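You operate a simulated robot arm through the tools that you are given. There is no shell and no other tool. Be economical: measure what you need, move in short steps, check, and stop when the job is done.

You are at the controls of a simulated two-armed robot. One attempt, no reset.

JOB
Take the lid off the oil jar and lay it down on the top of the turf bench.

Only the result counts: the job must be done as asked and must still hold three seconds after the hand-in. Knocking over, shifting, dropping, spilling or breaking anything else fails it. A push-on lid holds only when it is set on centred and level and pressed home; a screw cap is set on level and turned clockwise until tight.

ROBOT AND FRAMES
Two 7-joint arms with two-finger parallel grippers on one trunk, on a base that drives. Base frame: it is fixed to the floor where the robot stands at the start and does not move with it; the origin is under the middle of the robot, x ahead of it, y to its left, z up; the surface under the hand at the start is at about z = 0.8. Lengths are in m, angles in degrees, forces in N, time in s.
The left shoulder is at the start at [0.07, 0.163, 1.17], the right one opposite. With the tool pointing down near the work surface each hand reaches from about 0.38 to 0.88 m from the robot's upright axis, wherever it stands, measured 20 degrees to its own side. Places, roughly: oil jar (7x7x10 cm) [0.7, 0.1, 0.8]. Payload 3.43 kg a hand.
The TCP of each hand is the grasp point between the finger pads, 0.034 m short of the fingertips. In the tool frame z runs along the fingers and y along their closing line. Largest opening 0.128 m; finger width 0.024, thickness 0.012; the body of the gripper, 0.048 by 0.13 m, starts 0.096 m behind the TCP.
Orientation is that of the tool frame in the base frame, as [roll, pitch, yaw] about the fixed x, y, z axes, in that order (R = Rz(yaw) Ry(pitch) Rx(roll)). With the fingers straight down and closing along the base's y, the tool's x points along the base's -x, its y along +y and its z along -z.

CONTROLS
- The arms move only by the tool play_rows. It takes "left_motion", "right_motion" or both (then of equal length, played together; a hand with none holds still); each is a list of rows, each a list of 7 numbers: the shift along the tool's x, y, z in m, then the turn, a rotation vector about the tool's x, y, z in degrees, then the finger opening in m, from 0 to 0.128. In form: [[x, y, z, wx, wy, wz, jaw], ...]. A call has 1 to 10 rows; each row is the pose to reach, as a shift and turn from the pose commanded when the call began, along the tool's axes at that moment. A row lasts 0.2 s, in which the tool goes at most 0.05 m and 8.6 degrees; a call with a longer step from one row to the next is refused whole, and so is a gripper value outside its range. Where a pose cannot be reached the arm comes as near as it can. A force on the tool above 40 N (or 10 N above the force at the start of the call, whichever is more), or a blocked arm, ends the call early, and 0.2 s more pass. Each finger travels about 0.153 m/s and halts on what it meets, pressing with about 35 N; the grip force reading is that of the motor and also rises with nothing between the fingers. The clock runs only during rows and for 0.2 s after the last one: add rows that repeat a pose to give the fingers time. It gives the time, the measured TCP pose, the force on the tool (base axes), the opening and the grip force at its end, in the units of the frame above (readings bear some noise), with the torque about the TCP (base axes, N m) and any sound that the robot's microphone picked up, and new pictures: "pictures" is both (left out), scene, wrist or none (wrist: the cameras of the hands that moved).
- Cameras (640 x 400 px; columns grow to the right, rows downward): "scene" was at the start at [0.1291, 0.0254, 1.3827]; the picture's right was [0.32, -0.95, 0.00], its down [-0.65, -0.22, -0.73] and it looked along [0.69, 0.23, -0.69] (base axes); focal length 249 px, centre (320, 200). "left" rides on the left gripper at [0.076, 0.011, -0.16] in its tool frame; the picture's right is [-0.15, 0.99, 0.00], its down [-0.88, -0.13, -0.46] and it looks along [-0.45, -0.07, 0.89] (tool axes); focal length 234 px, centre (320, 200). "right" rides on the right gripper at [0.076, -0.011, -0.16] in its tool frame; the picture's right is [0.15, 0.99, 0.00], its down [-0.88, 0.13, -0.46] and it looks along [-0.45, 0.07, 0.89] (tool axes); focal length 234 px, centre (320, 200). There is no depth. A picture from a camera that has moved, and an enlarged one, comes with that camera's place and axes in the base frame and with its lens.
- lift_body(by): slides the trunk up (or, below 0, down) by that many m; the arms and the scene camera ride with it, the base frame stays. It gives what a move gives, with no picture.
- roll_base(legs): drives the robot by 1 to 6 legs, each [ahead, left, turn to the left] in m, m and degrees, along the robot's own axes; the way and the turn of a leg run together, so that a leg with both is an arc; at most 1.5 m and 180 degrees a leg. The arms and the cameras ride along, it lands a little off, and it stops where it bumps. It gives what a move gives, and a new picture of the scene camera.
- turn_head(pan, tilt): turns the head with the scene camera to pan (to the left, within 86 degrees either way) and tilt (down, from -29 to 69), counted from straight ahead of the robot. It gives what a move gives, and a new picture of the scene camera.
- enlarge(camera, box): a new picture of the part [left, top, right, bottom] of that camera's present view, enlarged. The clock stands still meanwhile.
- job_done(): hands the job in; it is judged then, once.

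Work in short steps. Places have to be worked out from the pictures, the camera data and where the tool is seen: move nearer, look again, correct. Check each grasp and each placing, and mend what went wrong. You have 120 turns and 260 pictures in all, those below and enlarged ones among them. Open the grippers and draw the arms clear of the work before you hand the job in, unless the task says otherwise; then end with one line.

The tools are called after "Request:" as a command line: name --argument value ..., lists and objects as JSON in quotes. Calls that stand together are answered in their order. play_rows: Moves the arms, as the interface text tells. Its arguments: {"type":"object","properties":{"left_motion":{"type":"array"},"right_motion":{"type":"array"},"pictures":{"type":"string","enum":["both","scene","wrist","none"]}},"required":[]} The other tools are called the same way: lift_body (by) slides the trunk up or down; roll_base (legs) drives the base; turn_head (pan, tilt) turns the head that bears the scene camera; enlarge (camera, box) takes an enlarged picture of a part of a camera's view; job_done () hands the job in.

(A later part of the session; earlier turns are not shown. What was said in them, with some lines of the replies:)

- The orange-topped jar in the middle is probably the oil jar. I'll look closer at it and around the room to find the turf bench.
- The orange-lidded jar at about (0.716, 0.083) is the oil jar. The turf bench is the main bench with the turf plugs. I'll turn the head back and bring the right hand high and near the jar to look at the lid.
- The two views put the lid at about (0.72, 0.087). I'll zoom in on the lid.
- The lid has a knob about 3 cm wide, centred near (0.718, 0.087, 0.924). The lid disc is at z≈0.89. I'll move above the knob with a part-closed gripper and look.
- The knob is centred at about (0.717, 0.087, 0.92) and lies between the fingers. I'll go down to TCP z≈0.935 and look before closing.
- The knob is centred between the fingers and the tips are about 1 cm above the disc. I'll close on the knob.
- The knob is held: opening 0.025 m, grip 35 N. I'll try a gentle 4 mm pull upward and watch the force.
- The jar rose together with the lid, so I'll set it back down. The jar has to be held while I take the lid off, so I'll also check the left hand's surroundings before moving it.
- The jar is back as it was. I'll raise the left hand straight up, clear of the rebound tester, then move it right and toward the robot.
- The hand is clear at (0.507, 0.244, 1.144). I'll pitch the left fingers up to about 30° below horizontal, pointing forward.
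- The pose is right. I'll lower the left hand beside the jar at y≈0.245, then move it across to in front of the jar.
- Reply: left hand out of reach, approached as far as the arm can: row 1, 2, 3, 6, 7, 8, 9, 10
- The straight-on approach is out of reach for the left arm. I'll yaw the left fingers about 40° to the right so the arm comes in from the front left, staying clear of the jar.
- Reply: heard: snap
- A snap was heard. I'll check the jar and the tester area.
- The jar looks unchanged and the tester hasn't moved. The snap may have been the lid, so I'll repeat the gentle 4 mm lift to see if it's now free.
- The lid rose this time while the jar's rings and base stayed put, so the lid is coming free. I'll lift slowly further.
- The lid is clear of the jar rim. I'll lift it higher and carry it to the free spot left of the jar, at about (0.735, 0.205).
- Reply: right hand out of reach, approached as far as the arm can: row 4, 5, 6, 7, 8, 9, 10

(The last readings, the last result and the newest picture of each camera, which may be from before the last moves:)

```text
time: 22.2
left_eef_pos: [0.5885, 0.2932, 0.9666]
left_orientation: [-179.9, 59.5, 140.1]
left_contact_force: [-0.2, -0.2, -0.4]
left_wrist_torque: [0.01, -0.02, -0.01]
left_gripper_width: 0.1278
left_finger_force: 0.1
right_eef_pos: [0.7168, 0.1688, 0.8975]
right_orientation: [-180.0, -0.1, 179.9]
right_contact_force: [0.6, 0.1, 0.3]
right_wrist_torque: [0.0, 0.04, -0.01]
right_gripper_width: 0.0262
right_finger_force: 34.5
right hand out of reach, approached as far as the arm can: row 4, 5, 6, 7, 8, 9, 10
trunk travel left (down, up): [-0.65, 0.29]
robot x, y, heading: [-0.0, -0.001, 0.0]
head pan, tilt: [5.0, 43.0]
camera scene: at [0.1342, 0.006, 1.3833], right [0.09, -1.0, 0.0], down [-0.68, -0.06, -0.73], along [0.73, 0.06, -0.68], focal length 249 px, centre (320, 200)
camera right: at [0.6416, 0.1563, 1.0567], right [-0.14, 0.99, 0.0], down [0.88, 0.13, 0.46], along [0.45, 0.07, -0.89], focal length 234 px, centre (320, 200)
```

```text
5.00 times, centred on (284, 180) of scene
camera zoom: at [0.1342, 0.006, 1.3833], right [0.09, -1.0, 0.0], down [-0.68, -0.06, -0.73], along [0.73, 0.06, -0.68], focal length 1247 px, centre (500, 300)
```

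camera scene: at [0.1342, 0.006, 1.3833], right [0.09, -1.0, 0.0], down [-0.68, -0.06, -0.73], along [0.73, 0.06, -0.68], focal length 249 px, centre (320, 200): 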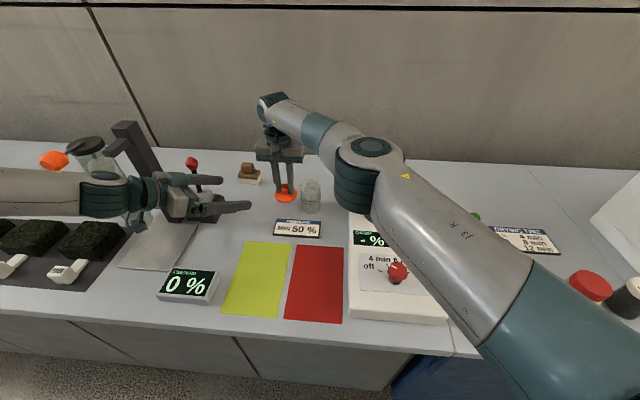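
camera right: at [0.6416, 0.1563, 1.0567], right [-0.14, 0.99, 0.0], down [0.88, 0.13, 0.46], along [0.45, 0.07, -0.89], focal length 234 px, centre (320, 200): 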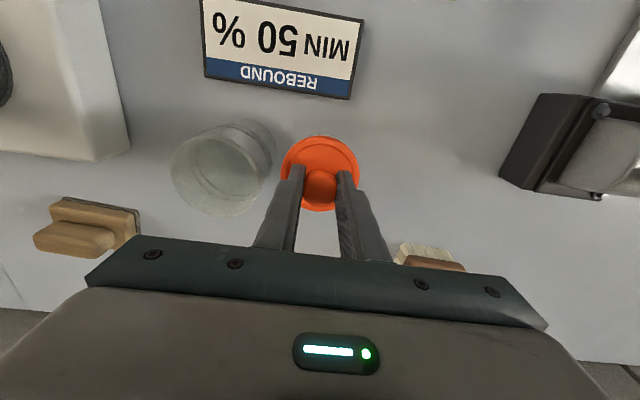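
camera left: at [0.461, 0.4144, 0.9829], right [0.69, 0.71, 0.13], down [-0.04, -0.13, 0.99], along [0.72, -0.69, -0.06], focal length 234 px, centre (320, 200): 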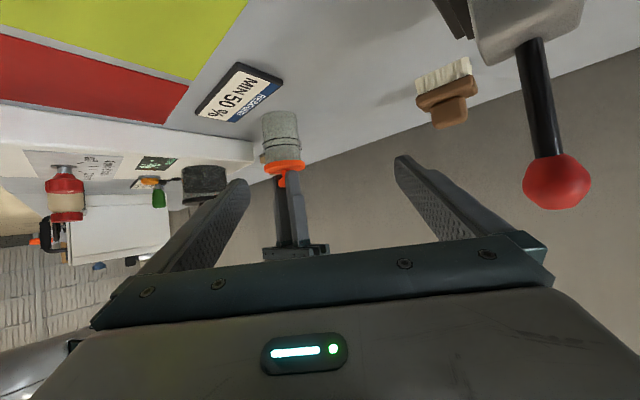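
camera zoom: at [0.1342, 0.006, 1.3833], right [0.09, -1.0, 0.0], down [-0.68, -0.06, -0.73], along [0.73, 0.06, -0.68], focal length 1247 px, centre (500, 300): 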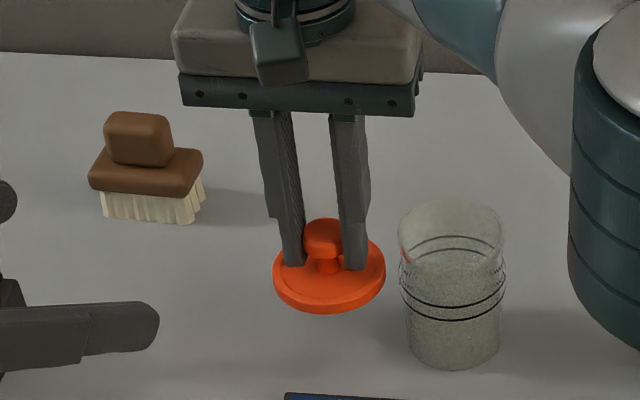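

The jar stands empty of its lid and undisturbed. The right arm is reach-limited at y≈0.169, but the lid still has about 1 cm of clearance from the jar there, so I'll lower it straight down in small steps.

Request:
play_rows --right_motion '[[0, 0, 0.01, 0, 0, 0, 0.01], [0, 0, 0.02, 0, 0, 0, 0.01], [0, 0, 0.028, 0, 0, 0, 0.01], [0, 0, 0.028, 0, 0, 0, 0.01]]'

Request:
enlarge --camera "scene" --box '[220, 140, 348, 220]'

```text
time: 23.2
left_eef_pos: [0.5877, 0.292, 0.967]
left_orientation: [180.0, 59.5, 140.0]
left_contact_force: [0.1, -0.5, 0.3]
left_wrist_torque: [0.03, -0.02, 0.04]
left_gripper_width: 0.128
left_finger_force: 0.0
right_eef_pos: [0.7168, 0.167, 0.8682]
right_orientation: [179.9, 0.0, -180.0]
right_contact_force: [-0.4, -0.1, -0.1]
right_wrist_torque: [-0.01, 0.0, -0.03]
right_gripper_width: 0.0263
right_finger_force: 35.4
trunk travel left (down, up): [-0.65, 0.29]
robot x, y, heading: [0.0007, 0.0002, -0.1]
head pan, tilt: [5.0, 43.0]
camera scene: at [0.1336, 0.0062, 1.3833], right [0.09, -1.0, 0.0], down [-0.68, -0.06, -0.73], along [0.73, 0.06, -0.68], focal length 249 px, centre (320, 200)
camera right: at [0.6398, 0.1556, 1.0282], right [-0.15, 0.99, 0.0], down [0.88, 0.13, 0.46], along [0.45, 0.07, -0.89], focal length 234 px, centre (320, 200)
```

scene: 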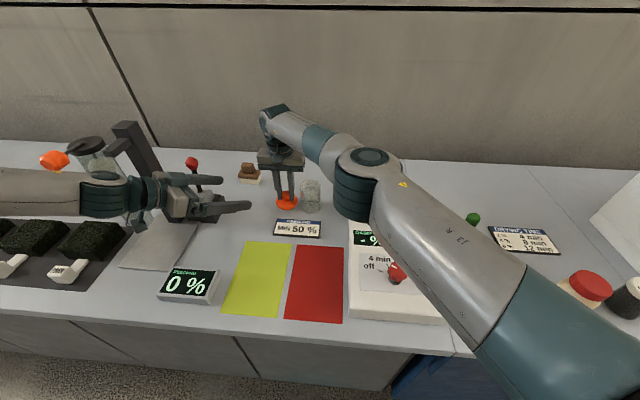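
right: 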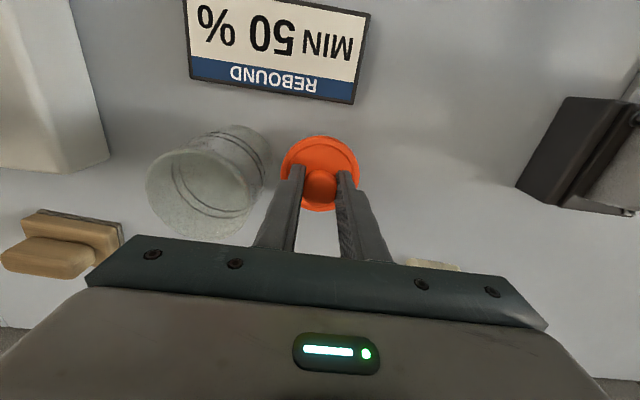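

```text
5.00 times, centred on (284, 180) of scene
camera zoom: at [0.1336, 0.0062, 1.3833], right [0.09, -1.0, 0.0], down [-0.68, -0.06, -0.73], along [0.73, 0.06, -0.68], focal length 1247 px, centre (500, 300)
```

zoom: 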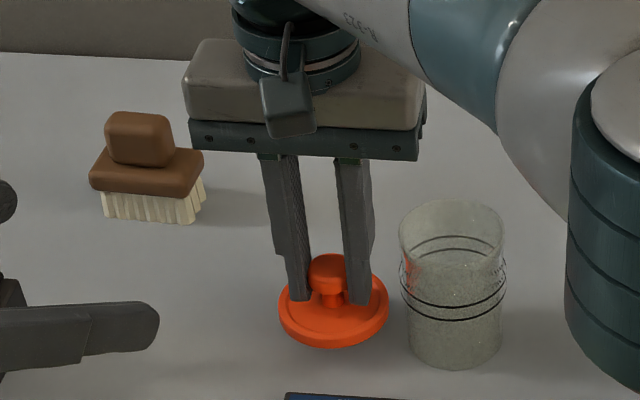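

No contact yet, and the gap to the jar is fine. I'll keep going in 2 mm steps and watch the force.

Request:
play_rows --right_motion '[[0, 0, 0.002, 0, 0, 0, 0.01], [0, 0, 0.004, 0, 0, 0, 0.01], [0, 0, 0.006, 0, 0, 0, 0.01], [0, 0, 0.006, 0, 0, 0, 0.01]]' --pictures "none"

Request:
enlarge --camera "scene" --box '[220, 140, 348, 220]'

```text
time: 24.2
left_eef_pos: [0.5878, 0.2937, 0.9667]
left_orientation: [180.0, 59.5, 140.0]
left_contact_force: [-0.1, -0.2, -0.1]
left_wrist_torque: [-0.01, 0.04, 0.03]
left_gripper_width: 0.128
left_finger_force: 0.1
right_eef_pos: [0.7153, 0.1679, 0.8625]
right_orientation: [180.0, 0.1, -180.0]
right_contact_force: [-1.0, -0.1, -0.5]
right_wrist_torque: [-0.01, -0.03, 0.0]
right_gripper_width: 0.0265
right_finger_force: 34.8
trunk travel left (down, up): [-0.65, 0.29]
robot x, y, heading: [0.0004, -0.0027, 0.1]
head pan, tilt: [5.0, 43.0]
```

```text
5.00 times, centred on (284, 180) of scene
camera zoom: at [0.1335, 0.0063, 1.3833], right [0.09, -1.0, 0.0], down [-0.68, -0.06, -0.73], along [0.73, 0.06, -0.68], focal length 1247 px, centre (500, 300)
```

zoom: 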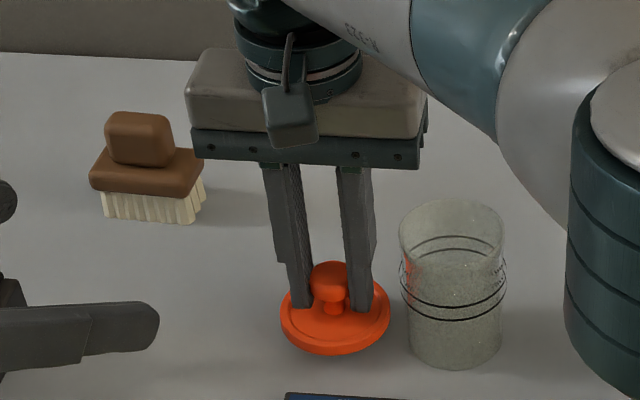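

Still no contact, so I'll continue down.

Request:
play_rows --right_motion '[[0, 0, 0.002, 0, 0, 0, 0.01], [0, 0, 0.004, 0, 0, 0, 0.01], [0, 0, 0.004, 0, 0, 0, 0.01]]' --pictures "none"

Request:
play_rows --right_motion '[[0, 0, 0.0015, 0, 0, 0, 0.01], [0, 0, 0.003, 0, 0, 0, 0.01], [0, 0, 0.003, 0, 0, 0, 0.01]]' --pictures "none"

Request:
enlarge --camera "scene" --box '[220, 140, 348, 220]'

```text
time: 25.0
left_eef_pos: [0.5874, 0.2932, 0.9679]
left_orientation: [-179.9, 59.6, 140.0]
left_contact_force: [0.7, -0.4, 0.7]
left_wrist_torque: [-0.03, -0.02, 0.01]
left_gripper_width: 0.1279
left_finger_force: 0.1
right_eef_pos: [0.7145, 0.1662, 0.8578]
right_orientation: [180.0, 0.1, -180.0]
right_contact_force: [0.3, -0.7, -0.6]
right_wrist_torque: [0.01, -0.01, 0.01]
right_gripper_width: 0.0263
right_finger_force: 35.0
trunk travel left (down, up): [-0.65, 0.29]
robot x, y, heading: [-0.0013, -0.0005, 0.0]
head pan, tilt: [5.0, 43.0]
```

```text
time: 25.8
left_eef_pos: [0.5875, 0.2924, 0.9664]
left_orientation: [-179.9, 59.5, 140.0]
left_contact_force: [0.3, 0.5, 0.2]
left_wrist_torque: [-0.02, 0.02, 0.02]
left_gripper_width: 0.1279
left_finger_force: 0.0
right_eef_pos: [0.7153, 0.1668, 0.8544]
right_orientation: [179.8, 0.1, -179.9]
right_contact_force: [0.0, 0.6, -1.0]
right_wrist_torque: [-0.02, -0.03, -0.03]
right_gripper_width: 0.0263
right_finger_force: 35.3
right hand out of reach, approached as far as the arm can: row 2, 3
trunk travel left (down, up): [-0.65, 0.29]
robot x, y, heading: [-0.0013, -0.0022, -0.1]
head pan, tilt: [5.0, 43.0]
```

```text
5.00 times, centred on (284, 180) of scene
camera zoom: at [0.1335, 0.0063, 1.3833], right [0.09, -1.0, 0.0], down [-0.68, -0.06, -0.73], along [0.73, 0.06, -0.68], focal length 1247 px, centre (500, 300)
```

zoom: 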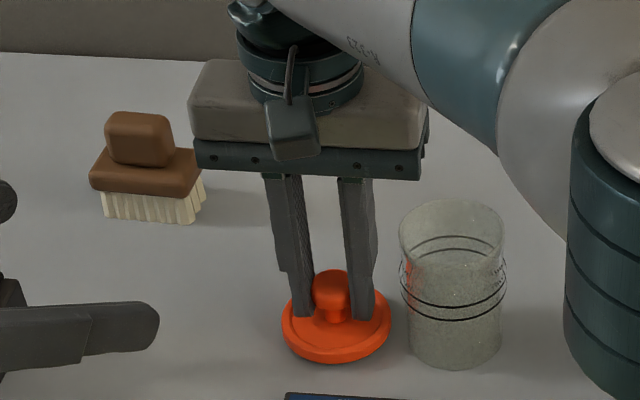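

The right arm is at its lower reach limit and there's no contact yet. I'll lower with the trunk in small steps instead.

Request:
lift_body --by -0.003

Request:
enlarge --camera "scene" --box '[254, 170, 318, 220]'

```text
time: 26.4
left_eef_pos: [0.5882, 0.2932, 0.9633]
left_orientation: [180.0, 59.5, 140.1]
left_contact_force: [-0.3, -0.2, 0.9]
left_wrist_torque: [-0.02, 0.03, 0.01]
left_gripper_width: 0.128
left_finger_force: 0.1
right_eef_pos: [0.7152, 0.1666, 0.8516]
right_orientation: [179.9, 0.0, 180.0]
right_contact_force: [1.0, -0.2, 0.5]
right_wrist_torque: [0.01, 0.01, -0.01]
right_gripper_width: 0.0267
right_finger_force: 35.0
trunk travel left (down, up): [-0.647, 0.293]
robot x, y, heading: [-0.0014, -0.002, -0.1]
head pan, tilt: [5.0, 43.0]
```

```text
8.00 times, centred on (286, 195) of scene
camera zoom: at [0.1336, 0.0063, 1.3803], right [0.09, -1.0, 0.0], down [-0.68, -0.06, -0.73], along [0.73, 0.06, -0.68], focal length 1995 px, centre (592, 240)
```

zoom: 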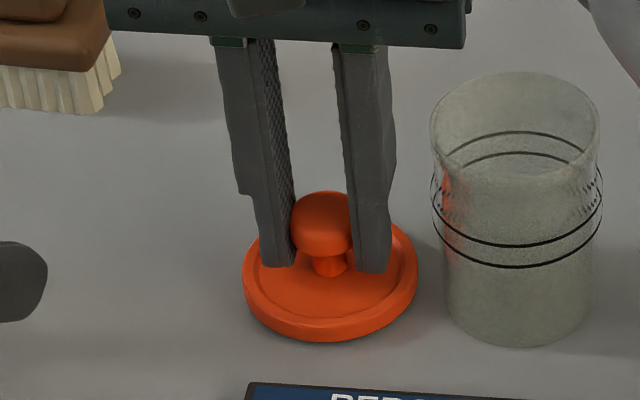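

Comparing the lid's bottom edge with the jar base suggests a gap of about 2 mm. I'll lower 2 mm more and check the force.

Request:
lift_body --by -0.002

Request:
lift_body --by -0.0015

```text
time: 26.9
left_eef_pos: [0.5871, 0.2937, 0.9617]
left_orientation: [180.0, 59.4, 140.0]
left_contact_force: [-0.7, 0.1, -0.5]
left_wrist_torque: [-0.02, 0.0, 0.0]
left_gripper_width: 0.1281
left_finger_force: 0.1
right_eef_pos: [0.7136, 0.1667, 0.8505]
right_orientation: [-180.0, 0.1, -180.0]
right_contact_force: [-1.4, -0.1, -0.5]
right_wrist_torque: [0.0, 0.0, -0.02]
right_gripper_width: 0.0265
right_finger_force: 35.6
trunk travel left (down, up): [-0.645, 0.295]
robot x, y, heading: [0.0037, -0.0018, -0.1]
head pan, tilt: [5.0, 43.0]
```

```text
time: 27.4
left_eef_pos: [0.5877, 0.2932, 0.9609]
left_orientation: [180.0, 59.4, 140.0]
left_contact_force: [0.6, -0.8, 0.0]
left_wrist_torque: [-0.01, -0.02, 0.01]
left_gripper_width: 0.1281
left_finger_force: 0.0
right_eef_pos: [0.7141, 0.1669, 0.8478]
right_orientation: [179.9, 0.2, -180.0]
right_contact_force: [-0.3, 0.4, 0.5]
right_wrist_torque: [0.01, 0.0, 0.01]
right_gripper_width: 0.0261
right_finger_force: 34.8
trunk travel left (down, up): [-0.644, 0.296]
robot x, y, heading: [-0.0017, -0.0011, -0.2]
head pan, tilt: [5.0, 43.0]
```

No contact force yet, so I'll keep lowering in small steps.

Request:
lift_body --by -0.0015

Request:
lift_body --by -0.0015

Request:
enlarge --camera "scene" --box '[254, 170, 318, 220]'

```text
time: 27.9
left_eef_pos: [0.5869, 0.2918, 0.9589]
left_orientation: [-180.0, 59.5, 140.1]
left_contact_force: [-0.6, 0.0, -0.3]
left_wrist_torque: [0.04, 0.02, 0.02]
left_gripper_width: 0.1282
left_finger_force: 0.0
right_eef_pos: [0.7155, 0.1667, 0.8474]
right_orientation: [179.9, 0.1, 179.9]
right_contact_force: [0.0, 0.4, -0.8]
right_wrist_torque: [-0.02, 0.01, -0.01]
right_gripper_width: 0.0262
right_finger_force: 34.3
trunk travel left (down, up): [-0.642, 0.298]
robot x, y, heading: [0.0028, 0.0053, 0.3]
head pan, tilt: [5.0, 43.0]
```

```text
time: 28.4
left_eef_pos: [0.587, 0.2912, 0.9567]
left_orientation: [-180.0, 59.6, 140.0]
left_contact_force: [0.0, 0.5, -0.2]
left_wrist_torque: [0.02, 0.01, -0.01]
left_gripper_width: 0.1278
left_finger_force: 0.1
right_eef_pos: [0.7151, 0.1666, 0.8448]
right_orientation: [179.9, 0.1, 179.9]
right_contact_force: [0.4, -1.1, 0.0]
right_wrist_torque: [-0.01, -0.03, 0.01]
right_gripper_width: 0.0265
right_finger_force: 35.3
trunk travel left (down, up): [-0.641, 0.299]
robot x, y, heading: [-0.0005, -0.0035, 0.1]
head pan, tilt: [5.0, 43.0]
```

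```text
8.00 times, centred on (286, 195) of scene
camera zoom: at [0.1336, 0.0063, 1.3738], right [0.09, -1.0, 0.0], down [-0.68, -0.06, -0.73], along [0.73, 0.06, -0.68], focal length 1995 px, centre (592, 240)
```

zoom: 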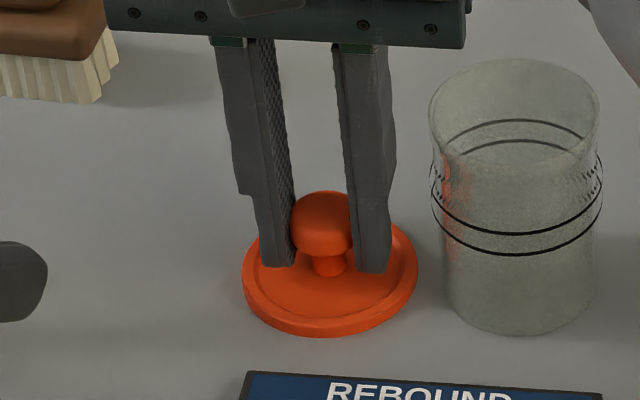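

The lid's near edge has shifted up about 5 px relative to the fingers, so it's touching and levelling. I'll lower a little more to finish seating it.

Request:
lift_body --by -0.0015

Request:
enlarge --camera "scene" --box '[254, 170, 318, 220]'

Request:
enlarge --camera "left" --box '[240, 60, 400, 220]'

```text
time: 28.9
left_eef_pos: [0.5875, 0.2928, 0.9552]
left_orientation: [-180.0, 59.6, 139.9]
left_contact_force: [0.1, -0.1, -0.1]
left_wrist_torque: [-0.01, 0.05, 0.01]
left_gripper_width: 0.1281
left_finger_force: 0.0
right_eef_pos: [0.7149, 0.167, 0.8427]
right_orientation: [180.0, 0.1, -180.0]
right_contact_force: [0.7, 0.6, -0.8]
right_wrist_torque: [-0.02, -0.03, 0.01]
right_gripper_width: 0.0263
right_finger_force: 35.0
trunk travel left (down, up): [-0.639, 0.301]
robot x, y, heading: [-0.0001, 0.003, 0.1]
head pan, tilt: [5.0, 43.0]
```

```text
8.00 times, centred on (286, 195) of scene
camera zoom: at [0.1336, 0.0063, 1.3723], right [0.09, -1.0, 0.0], down [-0.68, -0.06, -0.73], along [0.73, 0.06, -0.68], focal length 1995 px, centre (592, 240)
```

zoom: 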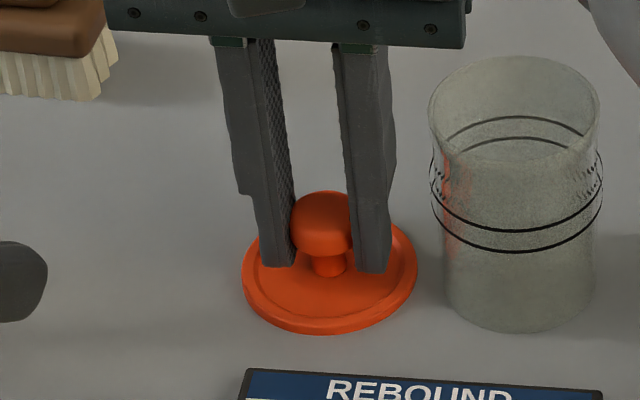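

```text
2.50 times, centred on (320, 140) of left
camera zoom: at [0.4609, 0.4142, 0.9719], right [0.69, 0.71, 0.13], down [-0.04, -0.13, 0.99], along [0.72, -0.69, -0.06], focal length 585 px, centre (320, 350)
```

zoom: 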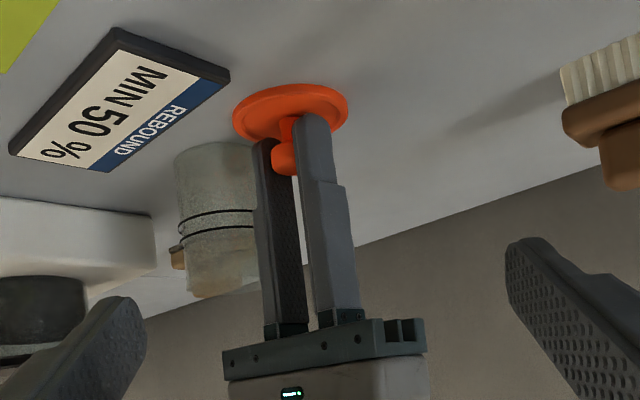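

The rim now looks thinner because it is sinking visually into the bench with no contact force. The true touch height is about TCP 0.8475. I'll raise 5 mm so the lid just rests, and check.

Request:
lift_body --by 0.005

Request:
enlarge --camera "scene" --box '[254, 170, 318, 220]'

```text
time: 29.5
left_eef_pos: [0.5878, 0.2937, 0.9602]
left_orientation: [180.0, 59.5, 140.0]
left_contact_force: [-0.1, -0.5, 0.4]
left_wrist_torque: [0.0, 0.0, -0.05]
left_gripper_width: 0.1278
left_finger_force: 0.0
right_eef_pos: [0.7147, 0.166, 0.8487]
right_orientation: [179.9, 0.2, 180.0]
right_contact_force: [-0.8, -0.6, 0.7]
right_wrist_torque: [0.01, 0.0, -0.01]
right_gripper_width: 0.0264
right_finger_force: 34.8
trunk travel left (down, up): [-0.644, 0.296]
robot x, y, heading: [0.0009, 0.0045, 0.2]
head pan, tilt: [5.0, 43.0]
```

```text
8.00 times, centred on (286, 195) of scene
camera zoom: at [0.1335, 0.0062, 1.3774], right [0.09, -1.0, 0.0], down [-0.68, -0.06, -0.73], along [0.73, 0.06, -0.68], focal length 1995 px, centre (592, 240)
```

zoom: 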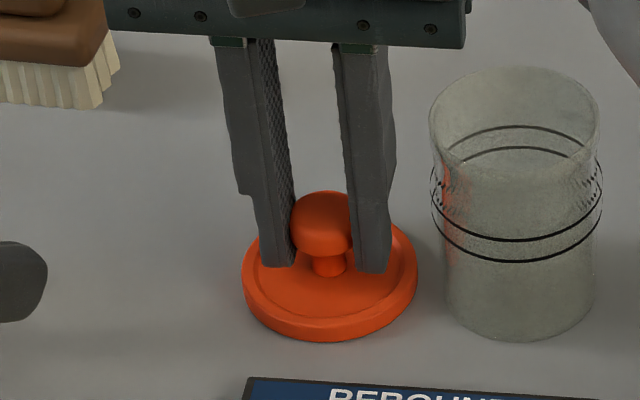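

The full rim is visible and sits at the bench surface within about 1 mm. I'll open the fingers gently.

Request:
play_rows --right_motion '[[0, 0, 0, 0, 0, 0, 0.027], [0, 0, 0, 0, 0, 0, 0.035], [0, 0, 0, 0, 0, 0, 0.042], [0, 0, 0, 0, 0, 0, 0.042]]' --pictures "none"

Request:
enlarge --camera "scene" --box '[254, 170, 318, 220]'

```text
time: 30.5
left_eef_pos: [0.5882, 0.2934, 0.9613]
left_orientation: [-179.9, 59.6, 140.0]
left_contact_force: [0.2, 0.6, 0.5]
left_wrist_torque: [0.03, 0.01, 0.0]
left_gripper_width: 0.128
left_finger_force: 0.1
right_eef_pos: [0.7149, 0.1666, 0.8473]
right_orientation: [179.8, 0.1, 180.0]
right_contact_force: [-0.4, -0.8, -0.1]
right_wrist_torque: [0.0, 0.02, 0.01]
right_gripper_width: 0.042
right_finger_force: 0.0
trunk travel left (down, up): [-0.644, 0.296]
robot x, y, heading: [-0.0046, 0.0027, 0.1]
head pan, tilt: [5.0, 43.0]
```

```text
8.00 times, centred on (286, 195) of scene
camera zoom: at [0.1335, 0.0062, 1.3773], right [0.09, -1.0, 0.0], down [-0.68, -0.06, -0.73], along [0.73, 0.06, -0.68], focal length 1995 px, centre (592, 240)
```

zoom: 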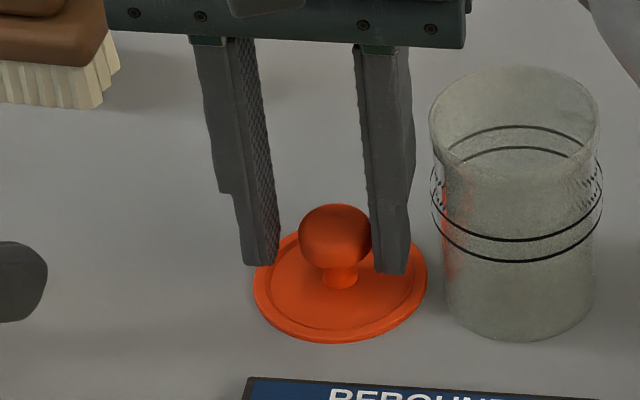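

The lid settled and slid about 4 mm toward the right finger. I'll open slightly more and raise the hand straight up to inspect.

Request:
play_rows --right_motion '[[0, 0, 0, 0, 0, 0, 0.05], [0, 0, 0, 0, 0, 0, 0.05], [0, 0, -0.02, 0, 0, 0, 0.05], [0, 0, -0.06, 0, 0, 0, 0.05], [0, 0, -0.1, 0, 0, 0, 0.05], [0, -0.02, -0.14, 0, 0, 0, 0.05], [0, -0.02, -0.14, 0, 0, 0, 0.05]]' --pictures "wrist"

Request:
enlarge --camera "scene" --box '[254, 170, 318, 220]'

Request:
enlarge --camera "left" --box '[240, 60, 400, 160]'

```text
time: 32.1
left_eef_pos: [0.5864, 0.2941, 0.96]
left_orientation: [-179.9, 59.5, 140.0]
left_contact_force: [0.4, 0.2, -0.8]
left_wrist_torque: [-0.03, 0.0, -0.01]
left_gripper_width: 0.1279
left_finger_force: 0.0
right_eef_pos: [0.7144, 0.1487, 0.99]
right_orientation: [179.9, 0.0, 179.9]
right_contact_force: [0.7, -0.1, 0.0]
right_wrist_torque: [-0.03, 0.0, -0.03]
right_gripper_width: 0.0496
right_finger_force: 0.1
trunk travel left (down, up): [-0.644, 0.296]
robot x, y, heading: [0.0013, -0.001, -0.1]
head pan, tilt: [5.0, 43.0]
camera right: at [0.6392, 0.1361, 1.1503], right [-0.15, 0.99, 0.0], down [0.88, 0.13, 0.46], along [0.45, 0.07, -0.89], focal length 234 px, centre (320, 200)
```

right: 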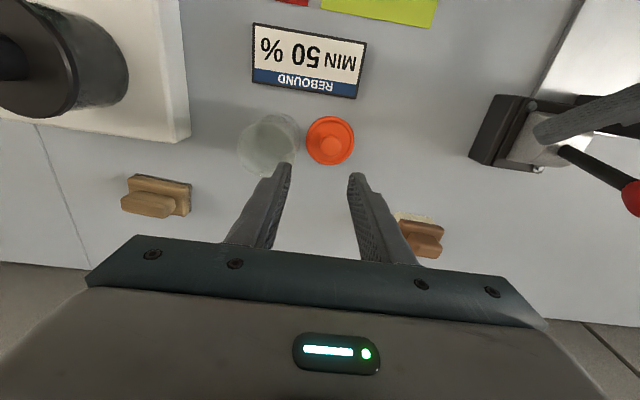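

```text
8.00 times, centred on (286, 195) of scene
camera zoom: at [0.1336, 0.0077, 1.3773], right [0.09, -1.0, 0.0], down [-0.68, -0.06, -0.73], along [0.73, 0.06, -0.68], focal length 1995 px, centre (592, 240)
```

zoom: 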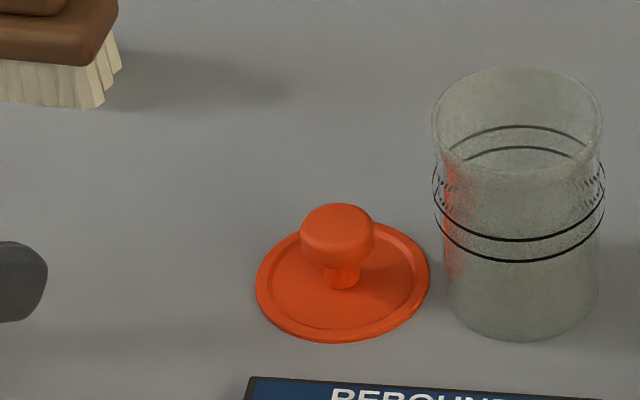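

```text
4.00 times, centred on (320, 110) of left
camera zoom: at [0.4609, 0.4152, 0.9764], right [0.69, 0.71, 0.13], down [-0.04, -0.13, 0.99], along [0.72, -0.69, -0.06], focal length 937 px, centre (320, 560)
```

zoom: 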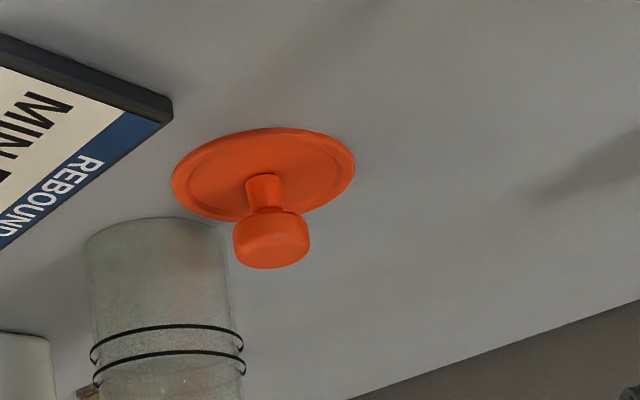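

The lid lies flat on the bench, clear of the jar, and the jar is in place. I'll draw both arms clear.

Request:
play_rows --right_motion '[[0, 0, -0.04, 0, 0, 0, 0.05], [0, 0, -0.08, 0, 0, 0, 0.06], [0.02, -0.04, -0.08, 0, 0, 0, 0.08], [0.05, -0.08, -0.08, 0, 0, 0, 0.1], [0.08, -0.12, -0.08, 0, 0, 0, 0.128], [0.11, -0.16, -0.08, 0, 0, 0, 0.128], [0.13, -0.2, -0.08, 0, 0, 0, 0.128], [0.13, -0.2, -0.08, 0, 0, 0, 0.128]]' --left_motion '[[-0.026, 0, -0.015, 0, 0, 0, 0.128], [-0.052, 0, -0.03, 0, 0, 0, 0.128], [-0.078, 0, -0.046, 0, 0, 0, 0.128], [-0.1, 0, -0.06, 0, 0, 0, 0.128], [-0.1, 0, -0.06, 0, 0, 0, 0.128], [-0.1, 0, -0.06, 0, 0, 0, 0.128], [-0.1, 0, -0.06, 0, 0, 0, 0.128], [-0.1, 0, -0.06, 0, 0, 0, 0.128]]' --pictures "scene"

Request:
enlarge --camera "scene" --box '[240, 150, 340, 230]'

```text
time: 33.9
left_eef_pos: [0.5888, 0.295, 1.0779]
left_orientation: [-179.9, 59.5, 140.2]
left_contact_force: [-0.9, -0.4, -0.1]
left_wrist_torque: [-0.05, -0.02, 0.0]
left_gripper_width: 0.1281
left_finger_force: 0.0
right_eef_pos: [0.583, -0.052, 1.0686]
right_orientation: [-179.9, 0.1, -179.9]
right_contact_force: [0.2, 0.0, 0.0]
right_wrist_torque: [0.0, -0.01, 0.0]
right_gripper_width: 0.1281
right_finger_force: 0.1
trunk travel left (down, up): [-0.644, 0.296]
robot x, y, heading: [-0.0038, 0.0024, -0.0]
head pan, tilt: [5.0, 43.0]
camera scene: at [0.1341, 0.0076, 1.3772], right [0.09, -1.0, 0.0], down [-0.68, -0.06, -0.73], along [0.73, 0.06, -0.68], focal length 249 px, centre (320, 200)
```

scene: 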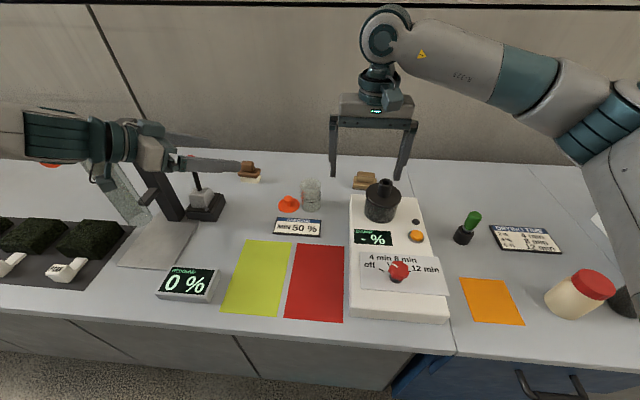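

```text
5.00 times, centred on (290, 190) of scene
camera zoom: at [0.1341, 0.0076, 1.3772], right [0.09, -1.0, 0.0], down [-0.68, -0.06, -0.73], along [0.73, 0.06, -0.68], focal length 1247 px, centre (470, 250)
```

zoom: 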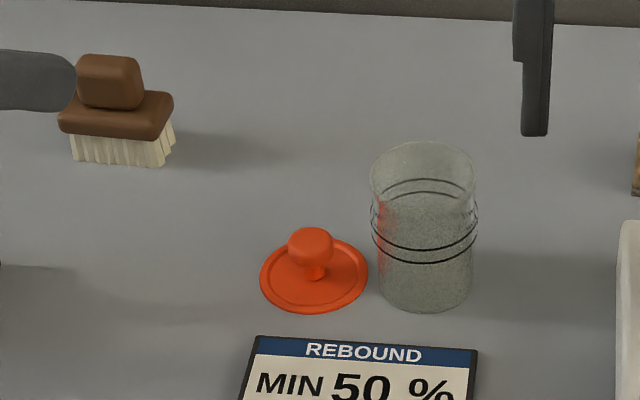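

The lid is flat and still, the jar is undisturbed and both arms are clear, so I'm handing in.

Request:
job_done

```text
The job is handed in.
```

The oil jar's lid is off and lying flat on the turf bench just left of the jar. The jar is standing where it was, and both arms are clear.
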